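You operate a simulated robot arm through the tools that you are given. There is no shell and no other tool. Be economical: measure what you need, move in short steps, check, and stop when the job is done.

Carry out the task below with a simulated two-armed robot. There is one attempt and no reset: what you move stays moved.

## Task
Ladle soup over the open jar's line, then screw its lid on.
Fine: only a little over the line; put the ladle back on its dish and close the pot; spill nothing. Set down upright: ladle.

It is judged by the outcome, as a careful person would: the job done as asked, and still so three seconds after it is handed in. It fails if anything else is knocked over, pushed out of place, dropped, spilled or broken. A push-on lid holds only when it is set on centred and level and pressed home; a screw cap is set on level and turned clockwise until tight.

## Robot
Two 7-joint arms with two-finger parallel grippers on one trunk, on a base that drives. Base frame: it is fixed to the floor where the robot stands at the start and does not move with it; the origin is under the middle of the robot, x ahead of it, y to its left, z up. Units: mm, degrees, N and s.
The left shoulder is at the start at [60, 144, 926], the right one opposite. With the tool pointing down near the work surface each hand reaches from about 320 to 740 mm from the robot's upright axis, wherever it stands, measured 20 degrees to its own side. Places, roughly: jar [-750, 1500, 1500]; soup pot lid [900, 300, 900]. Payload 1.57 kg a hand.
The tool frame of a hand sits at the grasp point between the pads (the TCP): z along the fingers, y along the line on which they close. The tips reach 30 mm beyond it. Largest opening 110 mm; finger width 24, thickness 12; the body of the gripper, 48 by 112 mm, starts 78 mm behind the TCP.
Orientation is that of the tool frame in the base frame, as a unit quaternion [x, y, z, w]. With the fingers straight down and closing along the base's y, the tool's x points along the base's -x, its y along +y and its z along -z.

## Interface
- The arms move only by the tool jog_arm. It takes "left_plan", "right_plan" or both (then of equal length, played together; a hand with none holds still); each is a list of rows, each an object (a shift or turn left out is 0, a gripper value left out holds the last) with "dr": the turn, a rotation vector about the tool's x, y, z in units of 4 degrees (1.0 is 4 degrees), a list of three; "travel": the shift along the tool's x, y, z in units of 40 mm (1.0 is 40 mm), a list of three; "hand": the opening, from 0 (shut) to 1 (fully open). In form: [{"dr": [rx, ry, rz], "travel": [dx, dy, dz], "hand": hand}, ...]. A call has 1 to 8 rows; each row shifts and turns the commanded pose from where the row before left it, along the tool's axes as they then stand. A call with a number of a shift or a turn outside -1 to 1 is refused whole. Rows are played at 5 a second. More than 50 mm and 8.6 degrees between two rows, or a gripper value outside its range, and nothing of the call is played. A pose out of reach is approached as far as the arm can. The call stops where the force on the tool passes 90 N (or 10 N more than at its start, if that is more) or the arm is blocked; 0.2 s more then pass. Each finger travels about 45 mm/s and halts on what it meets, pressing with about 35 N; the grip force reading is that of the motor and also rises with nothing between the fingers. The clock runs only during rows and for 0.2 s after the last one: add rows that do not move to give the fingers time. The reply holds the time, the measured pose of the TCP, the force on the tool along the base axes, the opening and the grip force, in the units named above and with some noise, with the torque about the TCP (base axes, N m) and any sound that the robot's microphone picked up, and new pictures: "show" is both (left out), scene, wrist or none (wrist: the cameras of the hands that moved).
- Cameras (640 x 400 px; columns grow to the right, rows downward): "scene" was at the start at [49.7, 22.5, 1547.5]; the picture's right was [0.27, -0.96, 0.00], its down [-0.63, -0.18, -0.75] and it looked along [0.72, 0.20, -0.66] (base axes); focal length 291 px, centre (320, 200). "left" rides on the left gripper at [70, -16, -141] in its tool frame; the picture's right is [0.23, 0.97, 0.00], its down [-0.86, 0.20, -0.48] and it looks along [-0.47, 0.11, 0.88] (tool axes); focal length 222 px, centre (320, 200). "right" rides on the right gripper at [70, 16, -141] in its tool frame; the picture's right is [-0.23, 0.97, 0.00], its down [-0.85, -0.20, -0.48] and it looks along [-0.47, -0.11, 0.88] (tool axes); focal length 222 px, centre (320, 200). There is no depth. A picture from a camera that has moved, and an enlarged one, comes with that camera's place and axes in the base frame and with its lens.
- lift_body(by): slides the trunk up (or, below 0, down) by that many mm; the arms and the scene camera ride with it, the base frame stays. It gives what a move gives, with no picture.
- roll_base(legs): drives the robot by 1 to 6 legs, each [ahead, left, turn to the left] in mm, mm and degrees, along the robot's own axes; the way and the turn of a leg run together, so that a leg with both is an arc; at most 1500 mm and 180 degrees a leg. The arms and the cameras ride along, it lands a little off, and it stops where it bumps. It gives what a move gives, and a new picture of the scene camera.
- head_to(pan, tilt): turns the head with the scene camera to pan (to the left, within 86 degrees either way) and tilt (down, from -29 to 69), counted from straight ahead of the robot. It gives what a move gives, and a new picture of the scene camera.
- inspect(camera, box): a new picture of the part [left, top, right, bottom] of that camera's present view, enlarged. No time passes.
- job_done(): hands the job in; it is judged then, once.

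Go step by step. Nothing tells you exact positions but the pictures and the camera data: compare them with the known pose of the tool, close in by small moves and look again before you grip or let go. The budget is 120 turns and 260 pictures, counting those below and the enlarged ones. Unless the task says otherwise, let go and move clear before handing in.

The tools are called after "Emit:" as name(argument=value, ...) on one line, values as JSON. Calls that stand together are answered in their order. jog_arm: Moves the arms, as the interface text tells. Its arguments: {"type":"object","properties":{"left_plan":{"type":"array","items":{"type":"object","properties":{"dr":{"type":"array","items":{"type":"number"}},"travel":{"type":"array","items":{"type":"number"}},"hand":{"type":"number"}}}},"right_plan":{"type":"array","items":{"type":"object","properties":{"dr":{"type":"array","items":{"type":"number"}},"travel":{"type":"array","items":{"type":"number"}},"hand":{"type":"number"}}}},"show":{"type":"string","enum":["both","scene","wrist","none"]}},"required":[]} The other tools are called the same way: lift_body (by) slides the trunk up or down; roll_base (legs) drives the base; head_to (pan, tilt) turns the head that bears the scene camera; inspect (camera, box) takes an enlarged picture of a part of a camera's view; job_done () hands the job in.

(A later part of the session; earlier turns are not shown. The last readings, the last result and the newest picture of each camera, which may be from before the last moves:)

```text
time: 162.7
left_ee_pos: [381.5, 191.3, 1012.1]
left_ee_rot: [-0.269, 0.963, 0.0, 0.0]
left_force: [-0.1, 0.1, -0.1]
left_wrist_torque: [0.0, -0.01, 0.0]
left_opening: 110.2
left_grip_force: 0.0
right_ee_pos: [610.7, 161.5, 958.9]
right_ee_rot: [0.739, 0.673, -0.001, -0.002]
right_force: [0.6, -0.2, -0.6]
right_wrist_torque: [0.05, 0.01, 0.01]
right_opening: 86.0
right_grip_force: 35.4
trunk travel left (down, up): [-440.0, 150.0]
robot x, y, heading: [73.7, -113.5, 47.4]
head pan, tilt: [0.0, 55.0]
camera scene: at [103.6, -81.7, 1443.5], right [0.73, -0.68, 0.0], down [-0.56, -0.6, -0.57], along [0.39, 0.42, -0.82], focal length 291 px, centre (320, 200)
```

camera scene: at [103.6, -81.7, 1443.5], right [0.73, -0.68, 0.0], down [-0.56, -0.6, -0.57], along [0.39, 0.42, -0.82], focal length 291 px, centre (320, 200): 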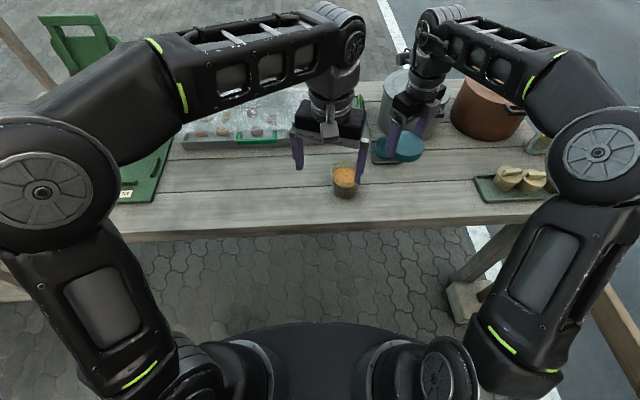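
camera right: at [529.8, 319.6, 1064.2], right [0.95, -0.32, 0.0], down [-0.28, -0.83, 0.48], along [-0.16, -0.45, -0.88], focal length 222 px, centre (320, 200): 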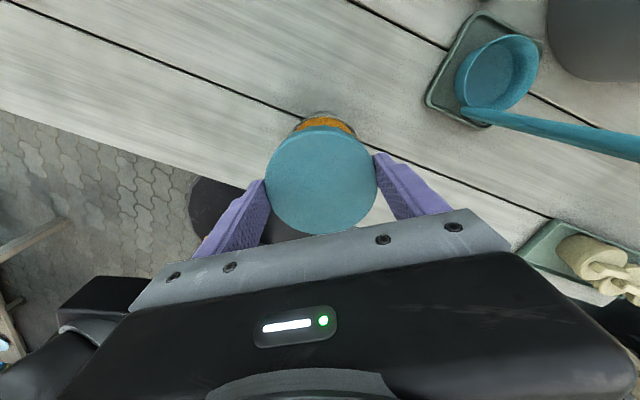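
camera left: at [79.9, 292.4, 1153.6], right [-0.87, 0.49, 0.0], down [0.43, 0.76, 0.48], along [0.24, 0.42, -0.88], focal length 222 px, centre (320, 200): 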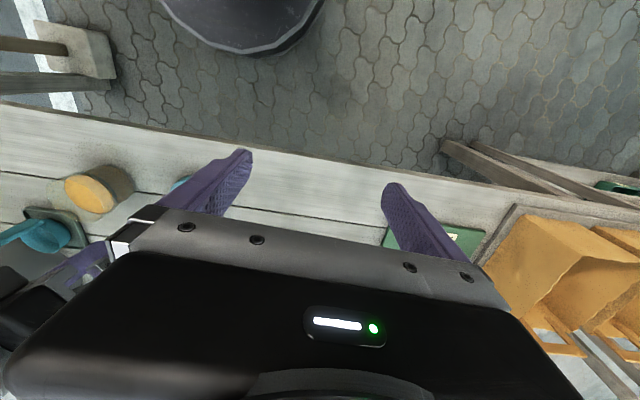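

Emit:
jog_arm(left_plan=[{"dr": [0, -1, 0]}, {"dr": [0, -1, 0]}, {"dr": [0, -1, 0]}, {"dr": [0, -1, 0]}, {"dr": [0, -1, 0]}, {"dr": [0, -1, 0]}, {"dr": [0, -1, 0]}, {"dr": [0, -1, 0]}], show="none")

Emit:
jog_arm(left_plan=[{"dr": [0, -1, 0]}, {"dr": [0, -1, 0]}, {"dr": [0, -1, 0]}, {"dr": [0, -1, 0]}, {"dr": [0, -1, 0]}, {"dr": [0, -1, 0]}, {"dr": [0, -1, 0]}, {"dr": [0, -1, 0]}], show="both")

```text
time: 164.5
left_ee_pos: [380.9, 189.3, 1013.3]
left_ee_rot: [-0.258, 0.926, 0.074, 0.266]
left_force: [0.5, -0.1, 0.5]
left_wrist_torque: [-0.01, 0.0, 0.01]
left_opening: 109.8
left_grip_force: 0.1
right_ee_pos: [610.3, 162.0, 959.8]
right_ee_rot: [0.74, 0.673, -0.001, -0.003]
right_force: [-1.0, 0.2, -0.6]
right_wrist_torque: [-0.01, 0.01, 0.01]
right_opening: 85.5
right_grip_force: 34.7
trunk travel left (down, up): [-440.0, 150.0]
robot x, y, heading: [78.7, -111.4, 47.2]
head pan, tilt: [0.0, 55.0]
```

```text
time: 166.3
left_ee_pos: [382.3, 190.5, 1011.4]
left_ee_rot: [-0.228, 0.816, 0.143, 0.511]
left_force: [0.4, -0.1, 0.2]
left_wrist_torque: [0.01, -0.03, 0.02]
left_opening: 110.2
left_grip_force: 0.1
right_ee_pos: [610.5, 162.3, 959.5]
right_ee_rot: [0.74, 0.672, -0.001, -0.002]
right_force: [-0.9, -0.5, -0.4]
right_wrist_torque: [0.01, -0.02, 0.03]
right_opening: 85.8
right_grip_force: 34.8
trunk travel left (down, up): [-440.0, 150.0]
robot x, y, heading: [75.2, -110.5, 47.1]
head pan, tilt: [0.0, 55.0]
camera scene: at [103.6, -81.7, 1443.5], right [0.73, -0.68, 0.0], down [-0.56, -0.6, -0.57], along [0.39, 0.42, -0.82], focal length 291 px, centre (320, 200)
camera left: at [255.3, 94.4, 1010.9], right [-0.59, 0.78, -0.2], down [-0.15, 0.14, 0.98], along [0.79, 0.61, 0.04], focal length 222 px, centre (320, 200)
```

scene: 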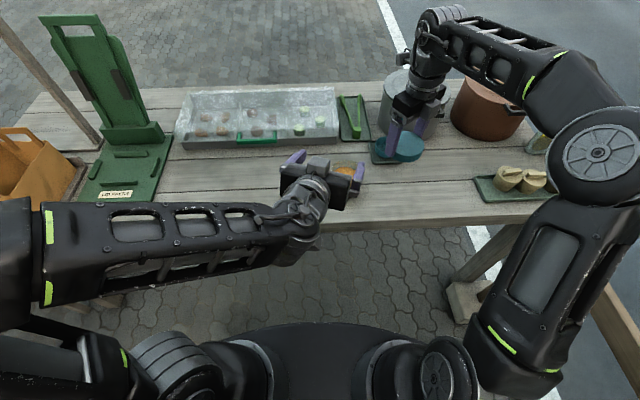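
left: 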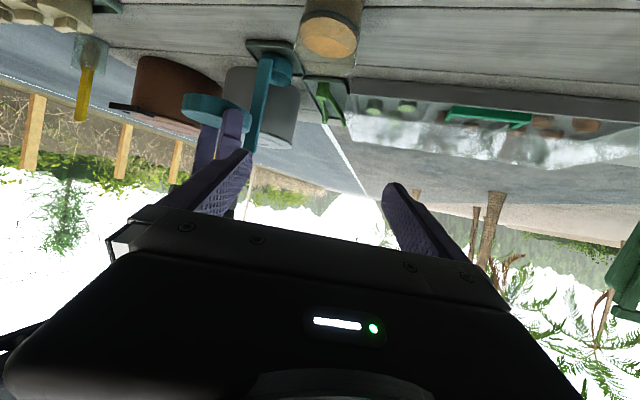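

The left hand reaches this pose easily. Lowering it to a pre-grasp in line with the jar.

Emit:
jog_arm(left_plan=[{"travel": [0.82, -0.055, 0.62]}, {"travel": [0.82, -0.055, 0.62]}, {"travel": [0.82, -0.055, 0.62]}, {"travel": [0.82, -0.055, 0.6]}, {}], show="both")

Emit:
inspect(camera="scene", box=[260, 130, 400, 240])

```text
time: 167.5
left_ee_pos: [423.3, 198.1, 855.8]
left_ee_rot: [-0.228, 0.816, 0.143, 0.511]
left_force: [0.1, -0.3, 0.3]
left_wrist_torque: [-0.01, -0.02, 0.02]
left_opening: 110.2
left_grip_force: 0.1
left hand out of reach, approached as far as the arm can: row 1, 2
right_ee_pos: [610.7, 162.1, 960.6]
right_ee_rot: [0.74, 0.672, 0.0, -0.002]
right_force: [1.0, 0.5, 0.4]
right_wrist_torque: [-0.01, 0.0, 0.01]
right_opening: 85.9
right_grip_force: 34.8
trunk travel left (down, up): [-440.0, 150.0]
robot x, y, heading: [76.7, -112.7, 47.0]
head pan, tilt: [0.0, 55.0]
camera scene: at [103.4, -81.8, 1443.5], right [0.73, -0.68, 0.0], down [-0.56, -0.6, -0.57], along [0.39, 0.42, -0.82], focal length 291 px, centre (320, 200)
camera left: at [297.5, 102.1, 854.9], right [-0.59, 0.78, -0.2], down [-0.15, 0.14, 0.98], along [0.79, 0.61, 0.04], focal length 222 px, centre (320, 200)
```

scene: 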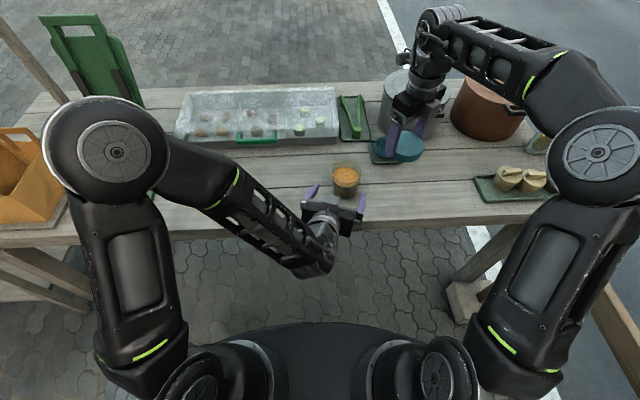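
left: 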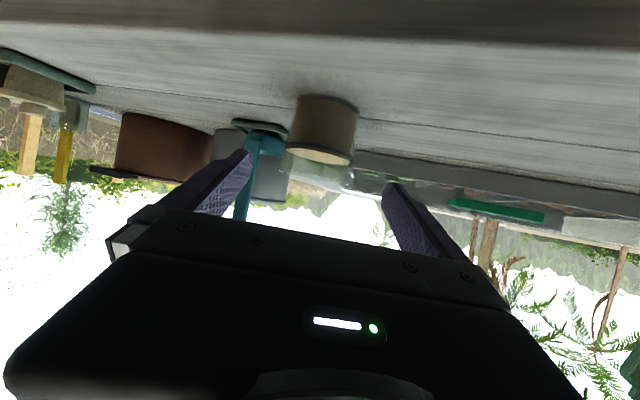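

```text
3.64 times, centred on (330, 185) of scene
camera zoom: at [103.4, -81.8, 1443.5], right [0.73, -0.68, 0.0], down [-0.56, -0.6, -0.57], along [0.39, 0.42, -0.82], focal length 1058 px, centre (284, 254)
```

zoom: 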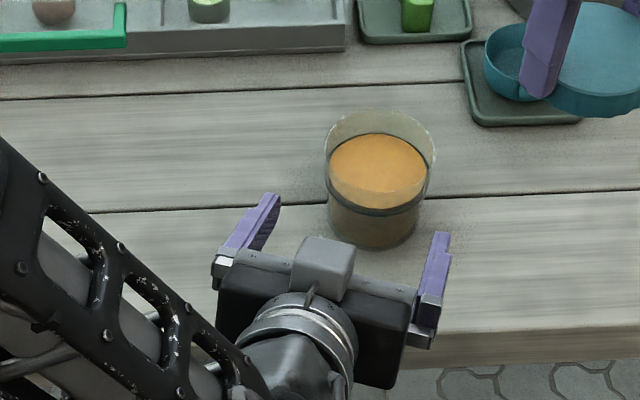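

The left hand lines up with the jar. Advancing so the fingers straddle it, below where the lid will sit.

Emit:
jog_arm(left_plan=[{"travel": [0.04, 0.028, 0.645]}, {"travel": [0.04, 0.028, 0.645]}, {"travel": [0.04, 0.028, 0.645]}, {"travel": [0.04, 0.028, 0.6]}, {}], show="wrist")

Emit:
inspect(camera="scene", box=[280, 130, 400, 230])

```text
time: 168.7
left_ee_pos: [498.6, 249.3, 805.2]
left_ee_rot: [-0.228, 0.817, 0.142, 0.51]
left_force: [-0.8, 0.2, -0.2]
left_wrist_torque: [0.01, 0.01, -0.02]
left_opening: 110.0
left_grip_force: 0.0
right_ee_pos: [610.2, 160.7, 959.8]
right_ee_rot: [0.74, 0.673, -0.001, -0.002]
right_force: [0.1, -0.2, 0.4]
right_wrist_torque: [-0.02, 0.0, 0.03]
right_opening: 85.8
right_grip_force: 34.9
trunk travel left (down, up): [-440.0, 150.0]
robot x, y, heading: [82.3, -110.4, 47.2]
head pan, tilt: [0.0, 55.0]
camera left: at [372.2, 153.9, 804.9], right [-0.59, 0.78, -0.2], down [-0.15, 0.14, 0.98], along [0.79, 0.61, 0.03], focal length 222 px, centre (320, 200)
```

left: 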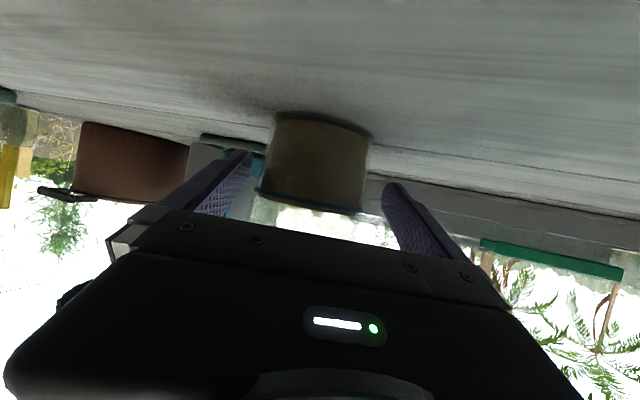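

```text
4.00 times, centred on (340, 180) of scene
camera zoom: at [103.5, -81.7, 1443.5], right [0.73, -0.68, 0.0], down [-0.56, -0.6, -0.57], along [0.39, 0.42, -0.82], focal length 1164 px, centre (240, 280)
```

zoom: 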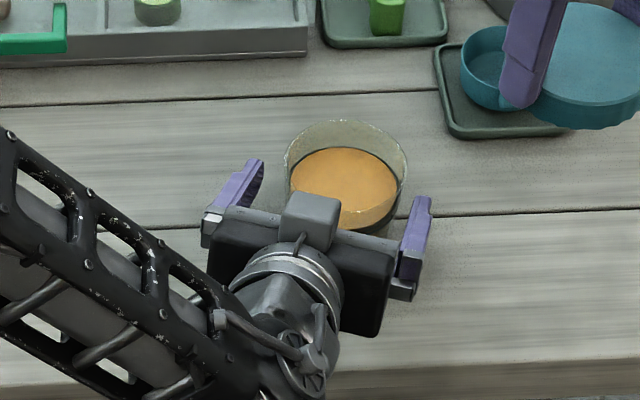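

Small centring correction, then close gently on the jar.

Emit:
jog_arm(left_plan=[{"travel": [0, -0.1, -0.2]}, {"hand": 0.85}, {"hand": 0.75}, {"hand": 0.68}, {"hand": 0.6}, {"hand": 0.6}, {"hand": 0.6}], show="wrist")

Emit:
inspect(camera="scene", box=[280, 130, 400, 230])

```text
time: 170.3
left_ee_pos: [495.6, 242.1, 810.2]
left_ee_rot: [-0.229, 0.817, 0.144, 0.51]
left_force: [0.0, -2.0, 1.0]
left_wrist_torque: [0.01, 0.06, 0.02]
left_opening: 79.2
left_grip_force: 34.8
right_ee_pos: [610.6, 163.1, 960.2]
right_ee_rot: [0.74, 0.672, 0.0, -0.002]
right_force: [-0.7, -0.2, -0.4]
right_wrist_torque: [0.01, 0.0, -0.02]
right_opening: 86.1
right_grip_force: 34.9
trunk travel left (down, up): [-440.0, 150.0]
robot x, y, heading: [74.6, -113.5, 47.2]
head pan, tilt: [0.0, 55.0]
camera left: at [368.8, 146.1, 808.4], right [-0.59, 0.78, -0.2], down [-0.15, 0.14, 0.98], along [0.79, 0.61, 0.03], focal length 222 px, centre (320, 200)
```

left: 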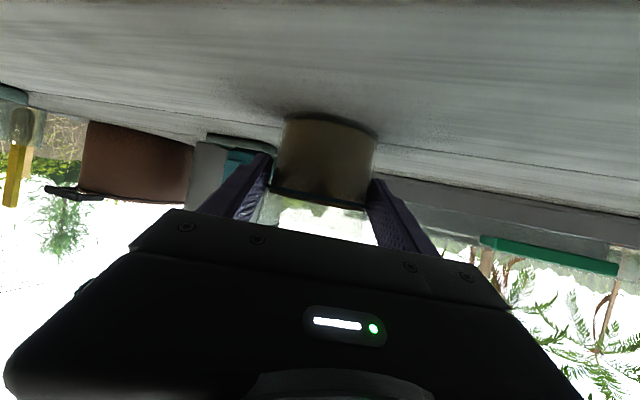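

```text
4.00 times, centred on (340, 180) of scene
camera zoom: at [103.6, -81.8, 1443.5], right [0.73, -0.68, 0.0], down [-0.56, -0.6, -0.57], along [0.39, 0.42, -0.82], focal length 1164 px, centre (240, 280)
```

zoom: 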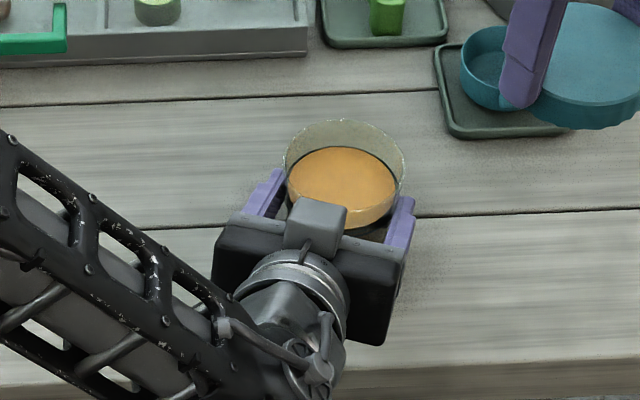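

Jar held firmly (79 mm), unmoved. Bringing the lid back over the jar at ≈[510,256].

Emit:
jog_arm(right_plan=[{"travel": [0.685, -0.91, 0]}, {"travel": [0.685, -0.91, 0]}, {"travel": [0.685, -0.91, 0]}, {"travel": [0, 0, 0.8]}, {"travel": [0, 0, 0.8]}, {}], show="none")

Emit:
inspect(camera="scene", box=[310, 130, 390, 210])

Emit:
inspect(camera="right", box=[240, 90, 400, 250])

Emit:
inspect(camera="left", box=[220, 90, 420, 290])

```text
time: 171.7
left_ee_pos: [495.2, 242.2, 808.3]
left_ee_rot: [-0.228, 0.817, 0.142, 0.51]
left_force: [-0.4, 0.4, -0.4]
left_wrist_torque: [0.08, 0.0, 0.08]
left_opening: 79.1
left_grip_force: 35.0
right_ee_pos: [509.0, 253.4, 893.7]
right_ee_rot: [0.74, 0.673, 0.0, -0.003]
right_force: [-0.3, 0.3, -0.4]
right_wrist_torque: [0.01, 0.01, 0.01]
right_opening: 86.0
right_grip_force: 34.5
trunk travel left (down, up): [-440.0, 150.0]
robot x, y, heading: [76.5, -112.2, 47.0]
head pan, tilt: [0.0, 55.0]
```

```text
5.00 times, centred on (350, 170) of scene
camera zoom: at [103.6, -81.7, 1443.5], right [0.73, -0.68, 0.0], down [-0.56, -0.6, -0.57], along [0.39, 0.42, -0.82], focal length 1455 px, centre (170, 350)
```

zoom: 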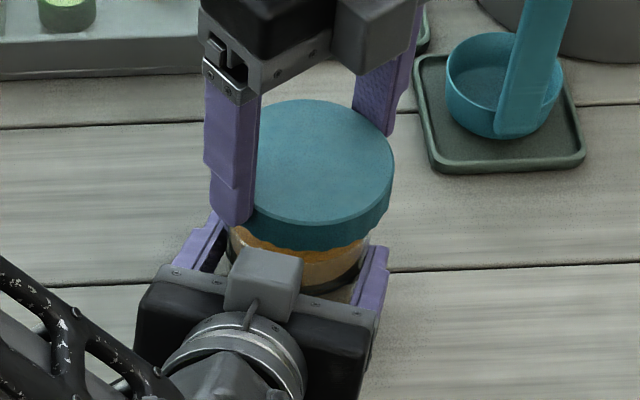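

```text
2.50 times, centred on (320, 170) of right
camera zoom: at [532.7, 321.5, 1036.0], right [0.95, -0.32, 0.0], down [-0.28, -0.83, 0.48], along [-0.16, -0.45, -0.88], focal length 555 px, centre (320, 275)
```

zoom: 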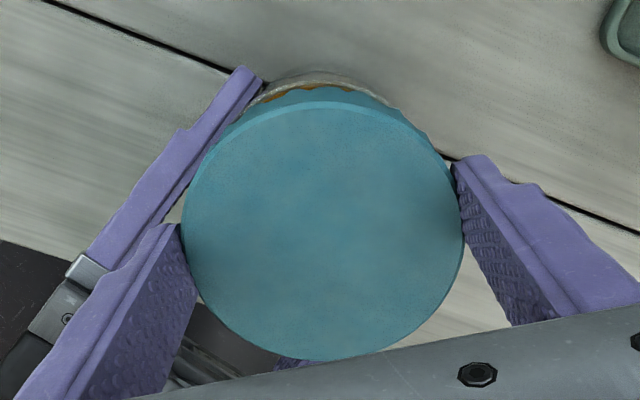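

```text
2.00 times, centred on (320, 190) of left
camera zoom: at [368.8, 146.1, 808.4], right [-0.59, 0.78, -0.2], down [-0.15, 0.14, 0.98], along [0.79, 0.61, 0.03], focal length 444 px, centre (320, 220)
```

zoom: 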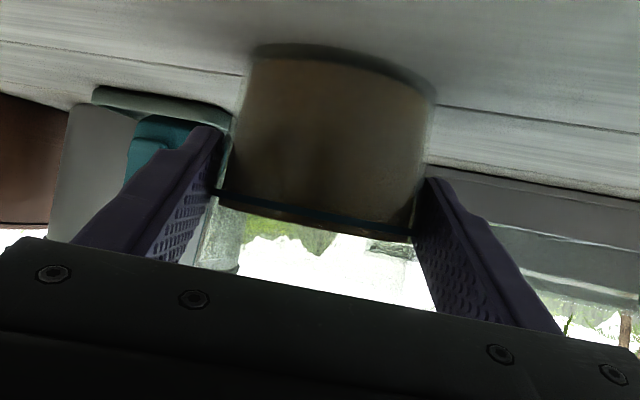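

Need about 5 mm more toward +y. Adjusting, then lowering slowly until contact.

Emit:
jog_arm(right_plan=[{"travel": [0.12, -0.05, 0]}, {"travel": [0, 0, 0.1]}, {"travel": [0, 0, 0.1]}, {}], show="none")

Emit:
inspect(camera="scene", box=[310, 130, 390, 210])

Emit:
inspect(camera="right", box=[240, 90, 400, 250])

```text
time: 172.7
left_ee_pos: [495.6, 241.6, 808.5]
left_ee_rot: [-0.228, 0.817, 0.143, 0.51]
left_force: [0.1, -0.1, 0.7]
left_wrist_torque: [0.03, 0.07, -0.02]
left_opening: 79.3
left_grip_force: 34.8
right_ee_pos: [508.8, 256.5, 886.2]
right_ee_rot: [0.74, 0.673, -0.001, -0.002]
right_force: [-0.1, 0.5, -0.3]
right_wrist_torque: [0.0, 0.0, 0.03]
right_opening: 85.7
right_grip_force: 35.1
trunk travel left (down, up): [-440.0, 150.0]
robot x, y, heading: [73.0, -111.0, 47.0]
head pan, tilt: [0.0, 55.0]
```

```text
5.00 times, centred on (350, 170) of scene
camera zoom: at [103.6, -81.7, 1443.5], right [0.73, -0.68, 0.0], down [-0.56, -0.6, -0.57], along [0.39, 0.42, -0.82], focal length 1455 px, centre (170, 350)
```

zoom: 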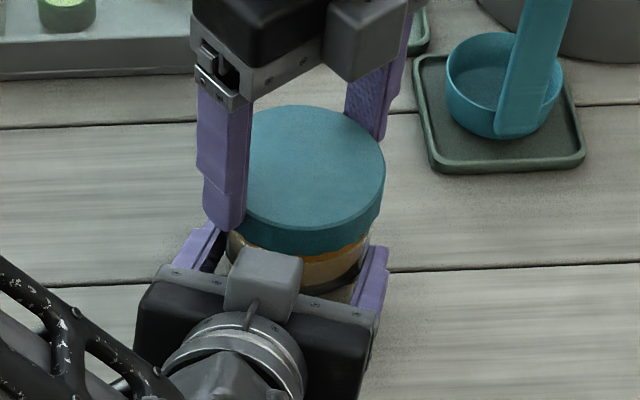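

```text
2.50 times, centred on (320, 170) of right
camera zoom: at [532.3, 326.1, 1028.6], right [0.95, -0.32, 0.0], down [-0.28, -0.83, 0.48], along [-0.16, -0.45, -0.88], focal length 555 px, centre (320, 275)
```

zoom: 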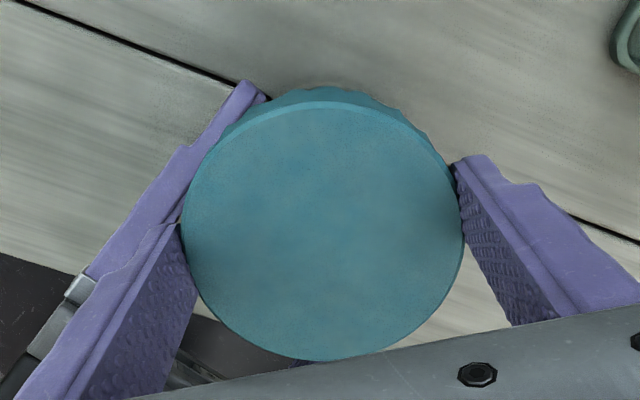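

Aligned within about 1.5 mm. Lowering until contact.

Emit:
jog_arm(right_plan=[{"travel": [0, 0, 0.08]}, {"travel": [0, 0, 0.08]}, {"travel": [0, 0, 0.08]}, {}], show="none")

Emit:
jog_arm(right_plan=[{"travel": [0, 0, 0.06]}, {"travel": [0, 0, 0.06]}, {}], show="none")

Emit:
inspect(camera="scene", box=[310, 130, 390, 210])

```text
time: 173.7
left_ee_pos: [495.4, 242.4, 808.7]
left_ee_rot: [-0.228, 0.817, 0.143, 0.51]
left_force: [-0.3, -0.1, -0.4]
left_wrist_torque: [0.04, 0.04, 0.01]
left_opening: 78.9
left_grip_force: 34.3
right_ee_pos: [509.1, 256.2, 877.0]
right_ee_rot: [0.74, 0.672, 0.0, -0.002]
right_force: [0.7, 0.8, -0.5]
right_wrist_torque: [0.01, -0.01, 0.01]
right_opening: 86.1
right_grip_force: 35.3
trunk travel left (down, up): [-440.0, 150.0]
robot x, y, heading: [72.9, -113.2, 47.1]
head pan, tilt: [0.0, 55.0]
```

```text
time: 174.5
left_ee_pos: [495.3, 242.2, 807.7]
left_ee_rot: [-0.228, 0.817, 0.142, 0.511]
left_force: [4.5, 4.7, -3.1]
left_wrist_torque: [-0.4, 0.15, -0.15]
left_opening: 78.8
left_grip_force: 35.1
right_ee_pos: [508.7, 257.8, 874.1]
right_ee_rot: [0.74, 0.672, 0.0, -0.003]
right_force: [-1.3, -4.5, 13.4]
right_wrist_torque: [0.22, -0.05, 0.1]
right_opening: 85.6
right_grip_force: 35.1
trunk travel left (down, up): [-440.0, 150.0]
robot x, y, heading: [73.4, -109.0, 47.3]
head pan, tilt: [0.0, 55.0]
```

```text
5.00 times, centred on (350, 170) of scene
camera zoom: at [103.4, -82.2, 1443.7], right [0.73, -0.68, 0.0], down [-0.56, -0.6, -0.57], along [0.39, 0.42, -0.82], focal length 1455 px, centre (170, 350)
```

zoom: 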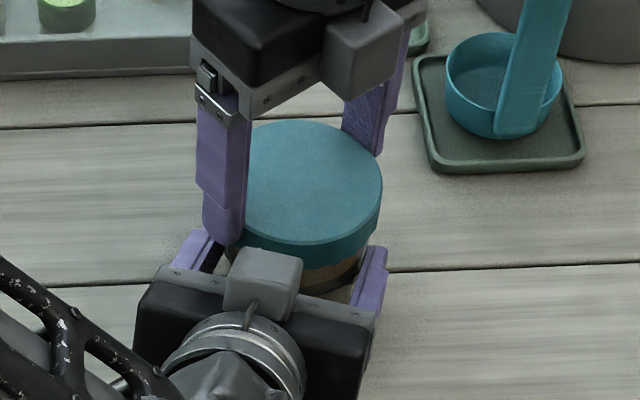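

Contact at z≈874 (13 N). I'll try turning clockwise 30° with a light push and see whether it engages.

Emit:
jog_arm(right_plan=[{"dr": [0, 0, 1]}, {"dr": [0, 0, 1]}, {"dr": [0, 0, 1]}, {"dr": [0, 0, 1]}, {"dr": [0, 0, 1]}, {"dr": [0, 0, 1]}, {"dr": [0, 0, 1]}, {"dr": [0, 0, 1]}], show="wrist")

Emit:
inspect(camera="scene", box=[310, 130, 390, 210])

```text
time: 176.3
left_ee_pos: [494.7, 243.5, 809.4]
left_ee_rot: [-0.228, 0.816, 0.143, 0.511]
left_force: [-12.6, 10.6, 4.0]
left_wrist_torque: [-0.07, -0.22, 0.3]
left_opening: 78.6
left_grip_force: 34.8
right_ee_pos: [511.4, 255.9, 873.0]
right_ee_rot: [0.898, 0.441, 0.0, 0.0]
right_force: [12.4, -10.9, -4.0]
right_wrist_torque: [-0.53, -0.62, 0.1]
right_opening: 86.0
right_grip_force: 35.6
trunk travel left (down, up): [-440.0, 150.0]
robot x, y, heading: [76.1, -107.9, 47.3]
head pan, tilt: [0.0, 55.0]
camera right: at [566.8, 302.6, 1015.3], right [0.63, -0.78, 0.0], down [-0.68, -0.56, 0.48], along [-0.37, -0.3, -0.88], focal length 222 px, centre (320, 200)
```

right: 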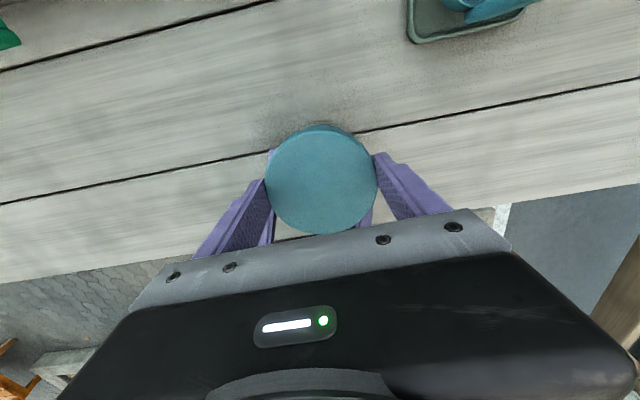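

```text
5.00 times, centred on (350, 170) of scene
camera zoom: at [103.5, -81.7, 1443.5], right [0.73, -0.68, 0.0], down [-0.56, -0.6, -0.57], along [0.39, 0.42, -0.82], focal length 1455 px, centre (170, 350)
```

zoom: 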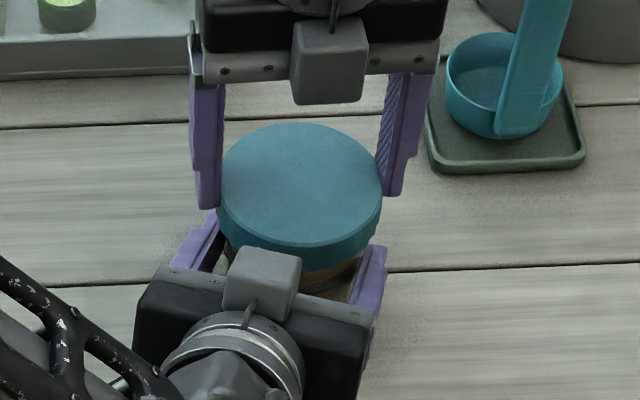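

It engaged – the thread pulls down and lateral reaction appears from a small centre offset. I'll relieve the offset and continue clockwise.

Emit:
jog_arm(right_plan=[{"travel": [0, 0.07, 0.02]}, {"dr": [0, 0, 1], "travel": [0, 0, 0.005]}, {"dr": [0, 0, 1], "travel": [0, 0, 0.005]}, {"dr": [0, 0, 1], "travel": [0, 0, 0.005]}, {"dr": [0, 0, 1], "travel": [0, 0, 0.005]}, {}], show="none")

```text
time: 177.7
left_ee_pos: [494.3, 242.3, 809.5]
left_ee_rot: [-0.23, 0.816, 0.145, 0.51]
left_force: [-7.6, 13.3, -0.4]
left_wrist_torque: [0.03, -0.31, 0.18]
left_opening: 78.4
left_grip_force: 34.9
right_ee_pos: [513.8, 255.3, 870.5]
right_ee_rot: [0.95, 0.312, -0.001, -0.002]
right_force: [11.2, -13.1, 6.7]
right_wrist_torque: [-0.63, -0.6, 0.06]
right_opening: 85.8
right_grip_force: 35.6
trunk travel left (down, up): [-440.0, 150.0]
robot x, y, heading: [76.8, -112.6, 47.6]
head pan, tilt: [0.0, 55.0]
```

Emit:
jog_arm(right_plan=[{"travel": [0, 0.08, 0]}, {"dr": [0, 0, 1]}, {"dr": [0, 0, 1]}, {"dr": [0, 0, 1]}, {"dr": [0, 0, 1]}, {"dr": [0, 0, 1]}, {}], show="none")

Emit:
inspect(camera="scene", box=[310, 130, 390, 210])

```text
time: 179.3
left_ee_pos: [494.2, 241.7, 809.6]
left_ee_rot: [-0.227, 0.817, 0.142, 0.51]
left_force: [-2.0, 7.7, -0.9]
left_wrist_torque: [-0.09, 0.11, 0.2]
left_opening: 78.6
left_grip_force: 34.8
right_ee_pos: [514.2, 251.8, 870.9]
right_ee_rot: [0.99, 0.144, -0.002, -0.001]
right_force: [-0.1, -6.9, 5.7]
right_wrist_torque: [-0.19, 0.0, 0.03]
right_opening: 86.1
right_grip_force: 35.2
trunk travel left (down, up): [-440.0, 150.0]
robot x, y, heading: [79.0, -110.0, 47.3]
head pan, tilt: [0.0, 55.0]
```

```text
5.00 times, centred on (350, 170) of scene
camera zoom: at [103.1, -81.8, 1443.5], right [0.73, -0.68, 0.0], down [-0.56, -0.6, -0.57], along [0.39, 0.42, -0.82], focal length 1455 px, centre (170, 350)
```

zoom: 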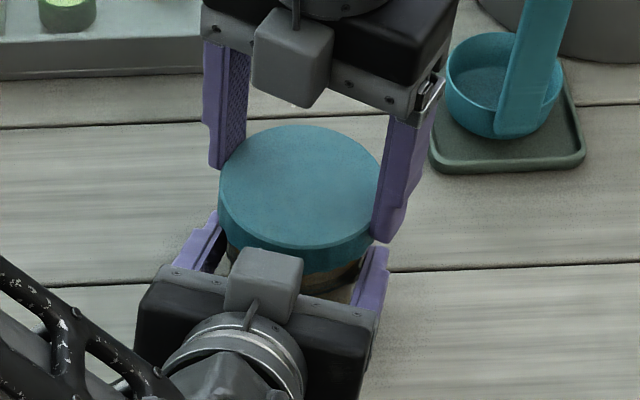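

Turning smoothly with low torque; lid remains level. Continue clockwise with small centre compensation.

Emit:
jog_arm(right_plan=[{"dr": [0, 0, 1], "travel": [0, 0.015, 0.01]}, {"dr": [0, 0, 1], "travel": [0, 0.015, 0.01]}, {"dr": [0, 0, 1], "travel": [0, 0.015, 0.01]}, {"dr": [0, 0, 1], "travel": [0, 0.015, 0.01]}, {"dr": [0, 0, 1], "travel": [0, 0.015, 0.01]}, {"dr": [0, 0, 1], "travel": [0, 0.015, 0.01]}, {"dr": [0, 0, 1], "travel": [0, 0.015, 0.01]}, {}], show="none")

Emit:
jog_arm(right_plan=[{"dr": [0, 0, 1], "travel": [0, 0.01, 0.01]}, {"dr": [0, 0, 1], "travel": [0, 0.01, 0.01]}, {"dr": [0, 0, 1], "travel": [0, 0.01, 0.01]}, {"dr": [0, 0, 1], "travel": [0, 0.01, 0.01]}, {"dr": [0, 0, 1], "travel": [0, 0.01, 0.01]}, {"dr": [0, 0, 1], "travel": [0, 0.01, 0.01]}, {"dr": [0, 0, 1], "travel": [0, 0.01, 0.01]}, {}], show="wrist")

Emit:
inspect(camera="scene", box=[310, 130, 390, 210])

```text
time: 181.1
left_ee_pos: [494.3, 240.2, 810.1]
left_ee_rot: [-0.228, 0.817, 0.142, 0.51]
left_force: [10.6, 4.5, -13.6]
left_wrist_torque: [0.41, 0.24, 0.02]
left_opening: 78.4
left_grip_force: 34.7
right_ee_pos: [513.8, 249.9, 870.7]
right_ee_rot: [0.995, -0.099, -0.001, -0.003]
right_force: [-7.5, -1.3, 32.6]
right_wrist_torque: [-0.17, 0.3, -0.04]
right_opening: 85.7
right_grip_force: 34.9
trunk travel left (down, up): [-440.0, 150.0]
robot x, y, heading: [77.4, -109.4, 47.3]
head pan, tilt: [0.0, 55.0]
```

```text
time: 182.9
left_ee_pos: [494.0, 241.7, 809.4]
left_ee_rot: [-0.227, 0.817, 0.141, 0.511]
left_force: [-1.6, -10.0, -12.3]
left_wrist_torque: [0.49, 0.3, -0.07]
left_opening: 78.6
left_grip_force: 34.7
right_ee_pos: [513.1, 247.3, 868.8]
right_ee_rot: [0.941, -0.339, -0.001, -0.003]
right_force: [0.7, 13.9, 32.8]
right_wrist_torque: [0.44, -0.05, -0.07]
right_opening: 86.0
right_grip_force: 35.4
trunk travel left (down, up): [-440.0, 150.0]
robot x, y, heading: [74.3, -112.7, 47.1]
head pan, tilt: [0.0, 55.0]
camera right: at [555.7, 189.7, 1009.7], right [-0.8, -0.61, 0.0], down [-0.53, 0.69, 0.48], along [-0.29, 0.39, -0.87], focal length 222 px, centre (320, 200)
```

right: 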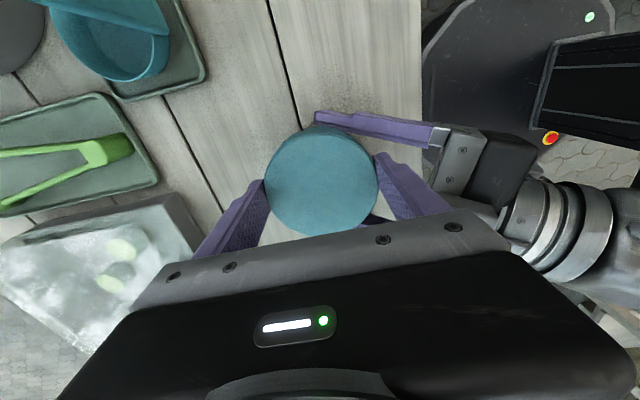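

```text
5.00 times, centred on (350, 170) of scene
camera zoom: at [102.2, -82.2, 1443.6], right [0.73, -0.68, 0.0], down [-0.56, -0.6, -0.57], along [0.39, 0.42, -0.82], focal length 1455 px, centre (170, 350)
```

zoom: 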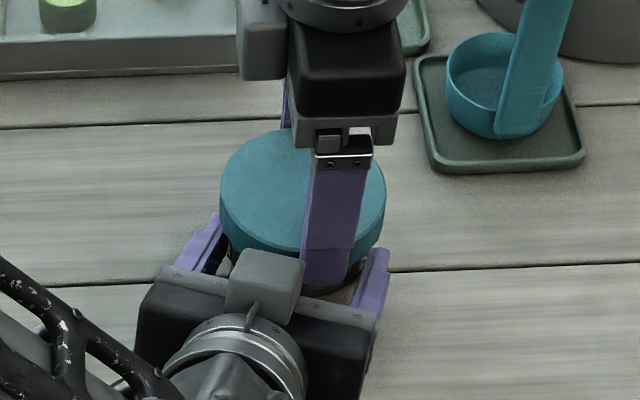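

Emit:
inspect(camera="left", box=[230, 90, 410, 250])

Emit:
inspect(camera="scene", box=[330, 150, 370, 200])

```text
2.50 times, centred on (320, 170) of left
camera zoom: at [367.6, 145.1, 808.6], right [-0.59, 0.78, -0.2], down [-0.15, 0.14, 0.98], along [0.79, 0.61, 0.03], focal length 555 px, centre (320, 275)
```

zoom: 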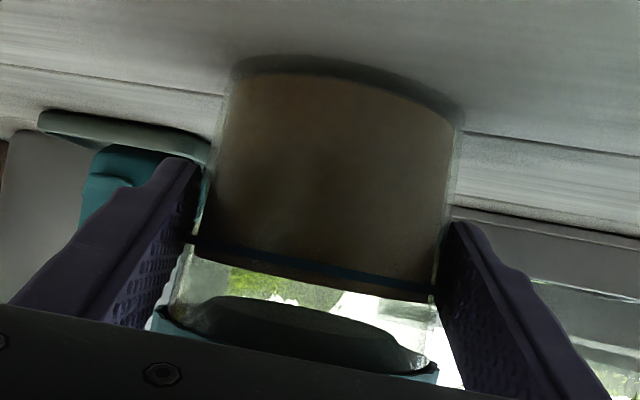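

```text
8.00 times, centred on (350, 175) of scene
camera zoom: at [102.2, -82.2, 1443.6], right [0.73, -0.68, 0.0], down [-0.56, -0.6, -0.57], along [0.39, 0.42, -0.82], focal length 2328 px, centre (80, 400)
```

zoom: 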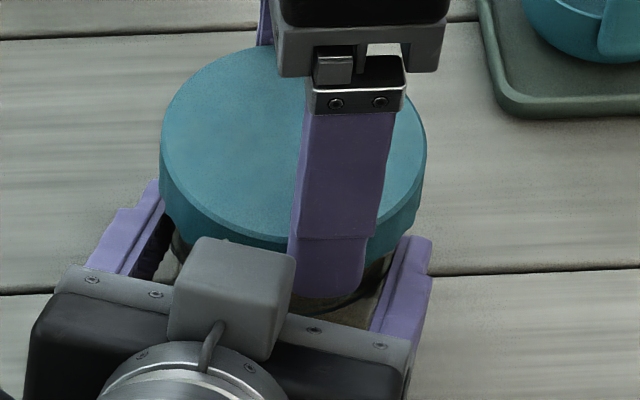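

The lid is level and capturing the rim, but it must still go ~10 mm further down. Continuing clockwise with centre correction.

Emit:
jog_arm(right_plan=[{"dr": [0, 0, 1], "travel": [-0.03, -0.04, 0]}, {"dr": [0, 0, 1], "travel": [0, 0, 0.004]}, {"dr": [0, 0, 1], "travel": [0, 0, 0.004]}, {"dr": [0, 0, 1], "travel": [0, 0, 0.004]}, {"dr": [0, 0, 1], "travel": [0, 0, 0.004]}, {"dr": [0, 0, 1], "travel": [0, 0, 0.004]}, {"dr": [0, 0, 1], "travel": [0, 0, 0.004]}, {}], show="none")

Emit:
jog_arm(right_plan=[{"dr": [0, 0, 1], "travel": [0, 0, 0.004]}, {"dr": [0, 0, 1], "travel": [0, 0, 0.004]}, {"dr": [0, 0, 1], "travel": [0, 0, 0.004]}, {"dr": [0, 0, 1], "travel": [0, 0, 0.004]}, {"dr": [0, 0, 1], "travel": [0, 0, 0.004]}, {"dr": [0, 0, 1], "travel": [0, 0, 0.004]}, {"dr": [0, 0, 1], "travel": [0, 0, 0.004]}, {}], show="scene")

```text
time: 184.7
left_ee_pos: [494.4, 242.2, 810.7]
left_ee_rot: [-0.229, 0.816, 0.144, 0.511]
left_force: [1.3, -0.5, -10.8]
left_wrist_torque: [0.35, 0.52, 0.18]
left_opening: 77.9
left_grip_force: 35.2
right_ee_pos: [511.8, 248.8, 866.0]
right_ee_rot: [0.831, -0.556, -0.003, -0.001]
right_force: [-7.5, -0.2, 31.9]
right_wrist_torque: [0.01, 0.22, -0.04]
right_opening: 85.8
right_grip_force: 35.2
trunk travel left (down, up): [-440.0, 150.0]
robot x, y, heading: [80.5, -112.8, 47.1]
head pan, tilt: [0.0, 55.0]
```

```text
time: 186.5
left_ee_pos: [494.5, 243.5, 809.8]
left_ee_rot: [-0.228, 0.816, 0.143, 0.512]
left_force: [5.6, 7.0, -6.6]
left_wrist_torque: [0.3, 0.28, 0.15]
left_opening: 76.9
left_grip_force: 34.8
right_ee_pos: [512.0, 248.5, 863.9]
right_ee_rot: [-0.672, 0.741, 0.003, 0.0]
right_force: [-13.1, -4.2, 31.4]
right_wrist_torque: [0.05, 0.35, 0.16]
right_opening: 85.6
right_grip_force: 35.3
trunk travel left (down, up): [-440.0, 150.0]
robot x, y, heading: [78.4, -110.3, 47.1]
head pan, tilt: [0.0, 55.0]
camera scene: at [101.4, -82.6, 1443.6], right [0.73, -0.68, 0.0], down [-0.56, -0.6, -0.57], along [0.39, 0.42, -0.82], focal length 291 px, centre (320, 200)
```

scene: 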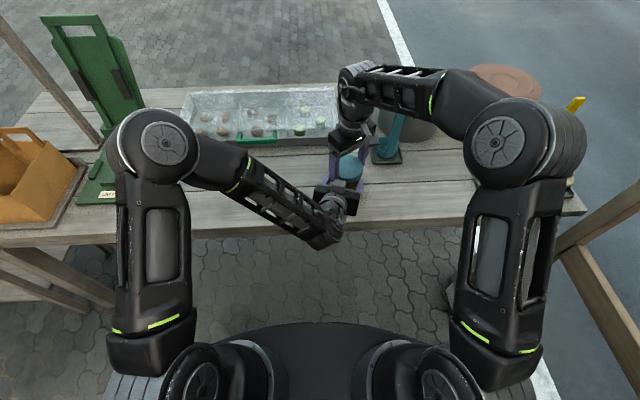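

It's advancing (now z≈864, 10 mm lower than at first contact). Continuing.

Emit:
jog_arm(right_plan=[{"dr": [0, 0, 1], "travel": [0.016, 0.036, 0]}, {"dr": [0, 0, 1], "travel": [0, 0, 0.004]}, {"dr": [0, 0, 1], "travel": [0, 0, 0.004]}, {"dr": [0, 0, 1], "travel": [0, 0, 0.004]}, {"dr": [0, 0, 1], "travel": [0, 0, 0.004]}, {"dr": [0, 0, 1], "travel": [0, 0, 0.004]}, {"dr": [0, 0, 1], "travel": [0, 0, 0.004]}, {}], show="none")

Emit:
inspect(camera="left", box=[230, 90, 410, 250])

Emit:
inspect(camera="scene", box=[330, 140, 380, 200])

```text
time: 188.3
left_ee_pos: [493.3, 240.3, 807.8]
left_ee_rot: [-0.227, 0.818, 0.142, 0.509]
left_force: [-14.6, -11.9, -10.0]
left_wrist_torque: [0.09, 0.46, -0.71]
left_opening: 68.2
left_grip_force: 1.4
right_ee_pos: [560.1, 232.8, 874.1]
right_ee_rot: [-0.596, 0.803, 0.004, 0.0]
right_force: [13.6, 9.4, 12.5]
right_wrist_torque: [0.52, -0.76, -0.21]
right_opening: 85.1
right_grip_force: 35.5
right hand out of reach, approached as far as the arm can: row 2, 3, 4, 5, 6, 7
trunk travel left (down, up): [-440.0, 150.0]
robot x, y, heading: [74.1, -113.8, 47.2]
head pan, tilt: [0.0, 55.0]
```

```text
2.50 times, centred on (320, 170) of left
camera zoom: at [367.6, 145.0, 807.8], right [-0.59, 0.78, -0.2], down [-0.15, 0.14, 0.98], along [0.79, 0.61, 0.03], focal length 555 px, centre (320, 275)
```

zoom: 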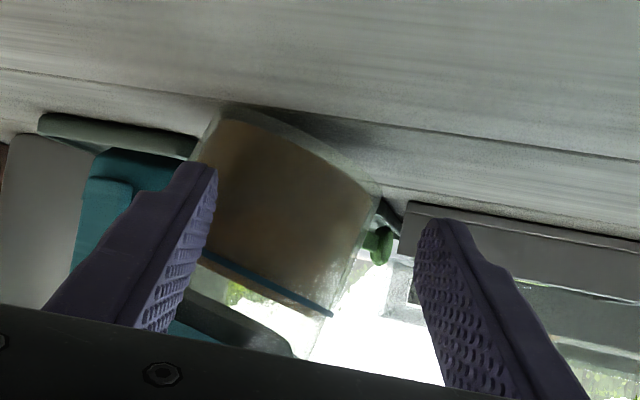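

```text
6.67 times, centred on (355, 170) of scene
camera zoom: at [103.2, -82.0, 1443.5], right [0.73, -0.68, 0.0], down [-0.56, -0.6, -0.57], along [0.39, 0.42, -0.82], focal length 1940 px, centre (87, 400)
```

zoom: 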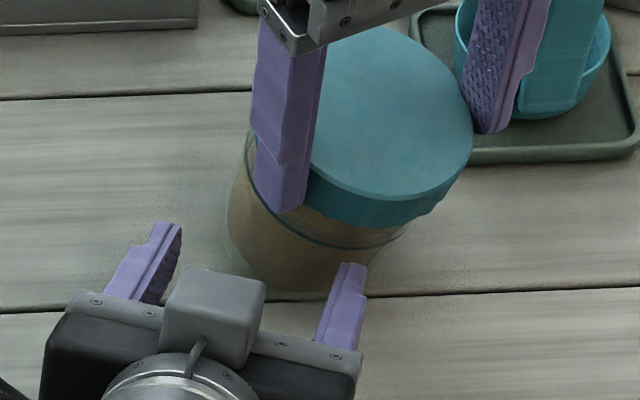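

The right wrist ran into its limit, swung aside and pulled the jar out of the left grip, tilting it. It is still held by the lid. First, open and withdraw the left hand carefully, holding the right still, and look.

Emit:
jog_arm(left_plan=[{"hand": 0.9}, {"hand": 1}, {"travel": [0, 0, -0.5]}, {"travel": [0, 0, -0.7]}, {}], show="both")

Emit:
inspect(camera="scene", box=[320, 120, 410, 210])

```text
time: 189.5
left_ee_pos: [456.0, 220.2, 831.2]
left_ee_rot: [-0.228, 0.817, 0.143, 0.511]
left_force: [0.5, -0.4, 0.5]
left_wrist_torque: [0.01, -0.02, 0.01]
left_opening: 110.2
left_grip_force: 0.0
right_ee_pos: [558.1, 231.3, 872.9]
right_ee_rot: [-0.596, 0.803, 0.004, -0.003]
right_force: [-4.2, 2.3, 12.9]
right_wrist_torque: [0.2, 0.29, 0.07]
right_opening: 85.6
right_grip_force: 35.0
trunk travel left (down, up): [-440.0, 150.0]
robot x, y, heading: [74.6, -109.7, 47.2]
head pan, tilt: [0.0, 55.0]
camera scene: at [102.1, -82.2, 1443.6], right [0.73, -0.68, 0.0], down [-0.56, -0.6, -0.57], along [0.39, 0.42, -0.82], focal length 291 px, centre (320, 200)
camera left: at [330.1, 123.5, 829.9], right [-0.59, 0.78, -0.2], down [-0.15, 0.14, 0.98], along [0.79, 0.61, 0.04], focal length 222 px, centre (320, 200)
```

scene: 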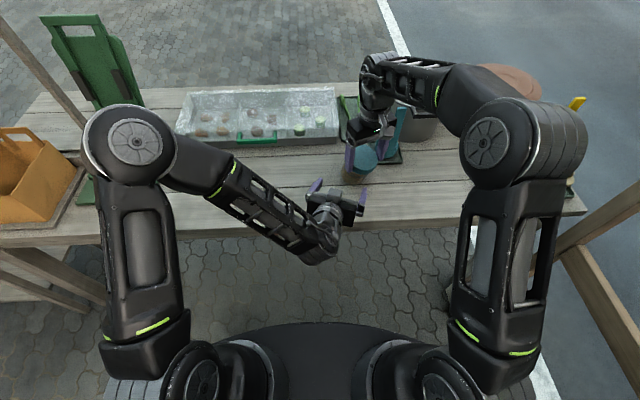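
left: 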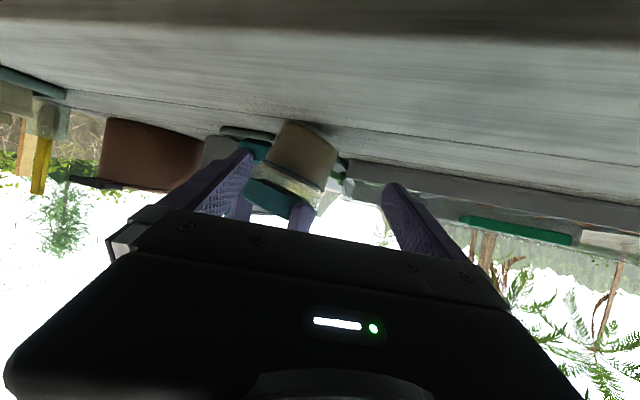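

```text
4.44 times, centred on (365, 165) of scene
camera zoom: at [102.1, -82.2, 1443.6], right [0.73, -0.68, 0.0], down [-0.56, -0.6, -0.57], along [0.39, 0.42, -0.82], focal length 1294 px, centre (120, 356)
```

zoom: 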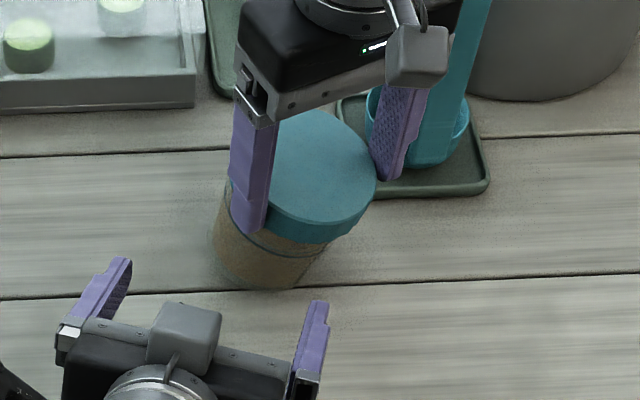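

The lid and jar are still joined; they have pivoted together about the finger axis, with the base about 30 mm toward +y. I'll reset the commanded pose (zero trunk move), then ease the hand over the base with a small back-rotation to bring it upright.

Emit:
lift_body(by=0)

Emit:
jog_arm(right_plan=[{"dr": [0, 0, -0.5], "travel": [-0.1, 0, 0]}, {"dr": [0, 0, -0.5], "travel": [-0.1, 0, 0]}], show="none")

Emit:
inspect(camera="scene", box=[320, 120, 410, 210])

Emit:
inspect(camera="left", box=[200, 90, 400, 250])

```text
time: 190.0
left_ee_pos: [456.3, 219.7, 829.7]
left_ee_rot: [-0.228, 0.816, 0.143, 0.511]
left_force: [-0.1, -0.7, -0.3]
left_wrist_torque: [-0.01, 0.01, 0.01]
left_opening: 110.0
left_grip_force: 0.1
right_ee_pos: [559.7, 231.9, 873.8]
right_ee_rot: [-0.596, 0.803, 0.004, -0.001]
right_force: [-2.3, 2.7, 12.1]
right_wrist_torque: [0.24, 0.25, 0.03]
right_opening: 85.7
right_grip_force: 35.1
trunk travel left (down, up): [-440.0, 150.0]
robot x, y, heading: [74.4, -112.7, 47.2]
head pan, tilt: [0.0, 55.0]
```

```text
time: 190.6
left_ee_pos: [457.8, 219.5, 831.0]
left_ee_rot: [-0.228, 0.816, 0.144, 0.512]
left_force: [-0.6, 0.2, -0.1]
left_wrist_torque: [0.01, -0.01, -0.04]
left_opening: 110.2
left_grip_force: 0.1
right_ee_pos: [562.4, 239.0, 873.9]
right_ee_rot: [-0.623, 0.782, 0.002, -0.001]
right_force: [2.5, -5.1, 12.2]
right_wrist_torque: [-0.59, -0.42, -0.06]
right_opening: 85.3
right_grip_force: 34.9
trunk travel left (down, up): [-440.0, 150.0]
robot x, y, heading: [81.4, -109.4, 47.1]
head pan, tilt: [0.0, 55.0]
```

```text
4.44 times, centred on (365, 165) of scene
camera zoom: at [102.9, -83.0, 1443.6], right [0.73, -0.68, 0.0], down [-0.56, -0.6, -0.57], along [0.39, 0.42, -0.82], focal length 1294 px, centre (120, 356)
```

zoom: 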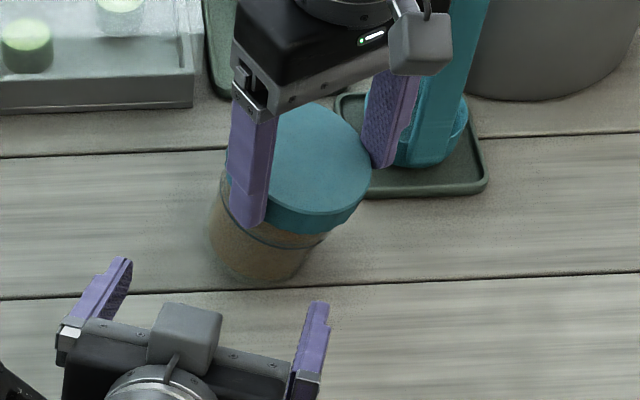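

```text
2.50 times, centred on (300, 170) of left
camera zoom: at [330.7, 122.7, 829.6], right [-0.59, 0.78, -0.2], down [-0.15, 0.14, 0.98], along [0.79, 0.61, 0.04], focal length 555 px, centre (370, 275)
```

zoom: 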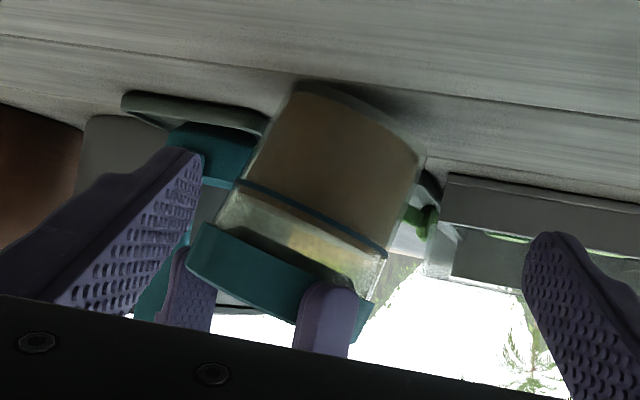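

The jar leans ~14°. I'll press down slightly for grip on the table and move the hand over the base to stand it up.

Emit:
jog_arm(right_plan=[{"travel": [0, 0, 0.05]}, {"travel": [-0.15, 0, 0.03]}, {"travel": [-0.15, 0, 0.03]}, {"travel": [-0.15, 0, 0.03]}, {}], show="none")

Emit:
inspect(camera="left", box=[200, 90, 400, 250])

Emit:
inspect(camera="scene", box=[320, 120, 410, 210])

```text
time: 191.8
left_ee_pos: [456.4, 218.0, 829.7]
left_ee_rot: [-0.227, 0.816, 0.142, 0.512]
left_force: [0.2, 0.4, 0.4]
left_wrist_torque: [0.0, -0.05, -0.01]
left_opening: 110.1
left_grip_force: 0.1
right_ee_pos: [564.7, 257.5, 867.7]
right_ee_rot: [-0.624, 0.782, 0.002, 0.0]
right_force: [-1.0, -0.3, 11.1]
right_wrist_torque: [-0.19, -0.15, -0.05]
right_opening: 85.9
right_grip_force: 35.2
trunk travel left (down, up): [-440.0, 150.0]
robot x, y, heading: [74.1, -111.1, 47.3]
head pan, tilt: [0.0, 55.0]
```

```text
2.50 times, centred on (300, 170) of left
camera zoom: at [330.3, 123.4, 829.5], right [-0.59, 0.78, -0.2], down [-0.15, 0.14, 0.98], along [0.79, 0.61, 0.04], focal length 555 px, centre (370, 275)
```

zoom: 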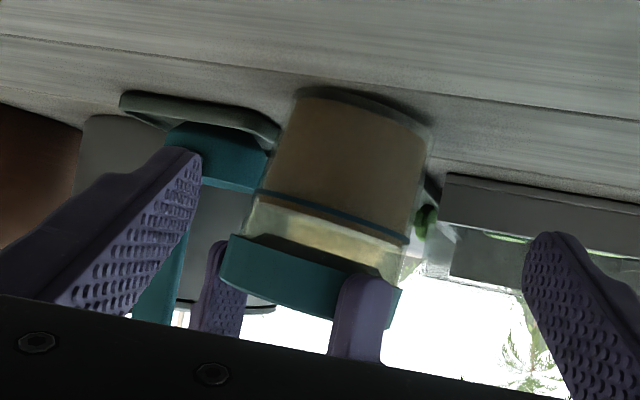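

```text
4.44 times, centred on (365, 165) of scene
camera zoom: at [102.5, -82.2, 1443.5], right [0.73, -0.68, 0.0], down [-0.56, -0.6, -0.57], along [0.39, 0.42, -0.82], focal length 1294 px, centre (120, 356)
```

zoom: 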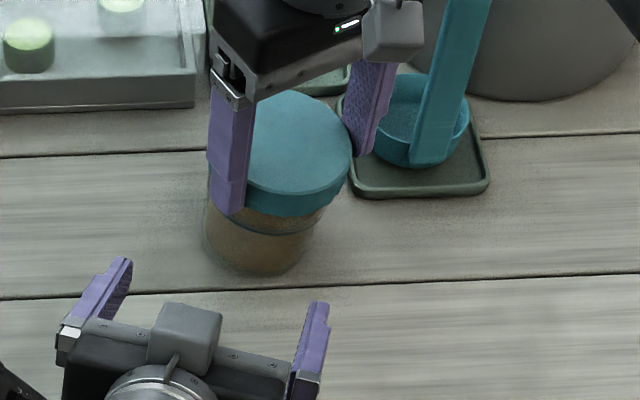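

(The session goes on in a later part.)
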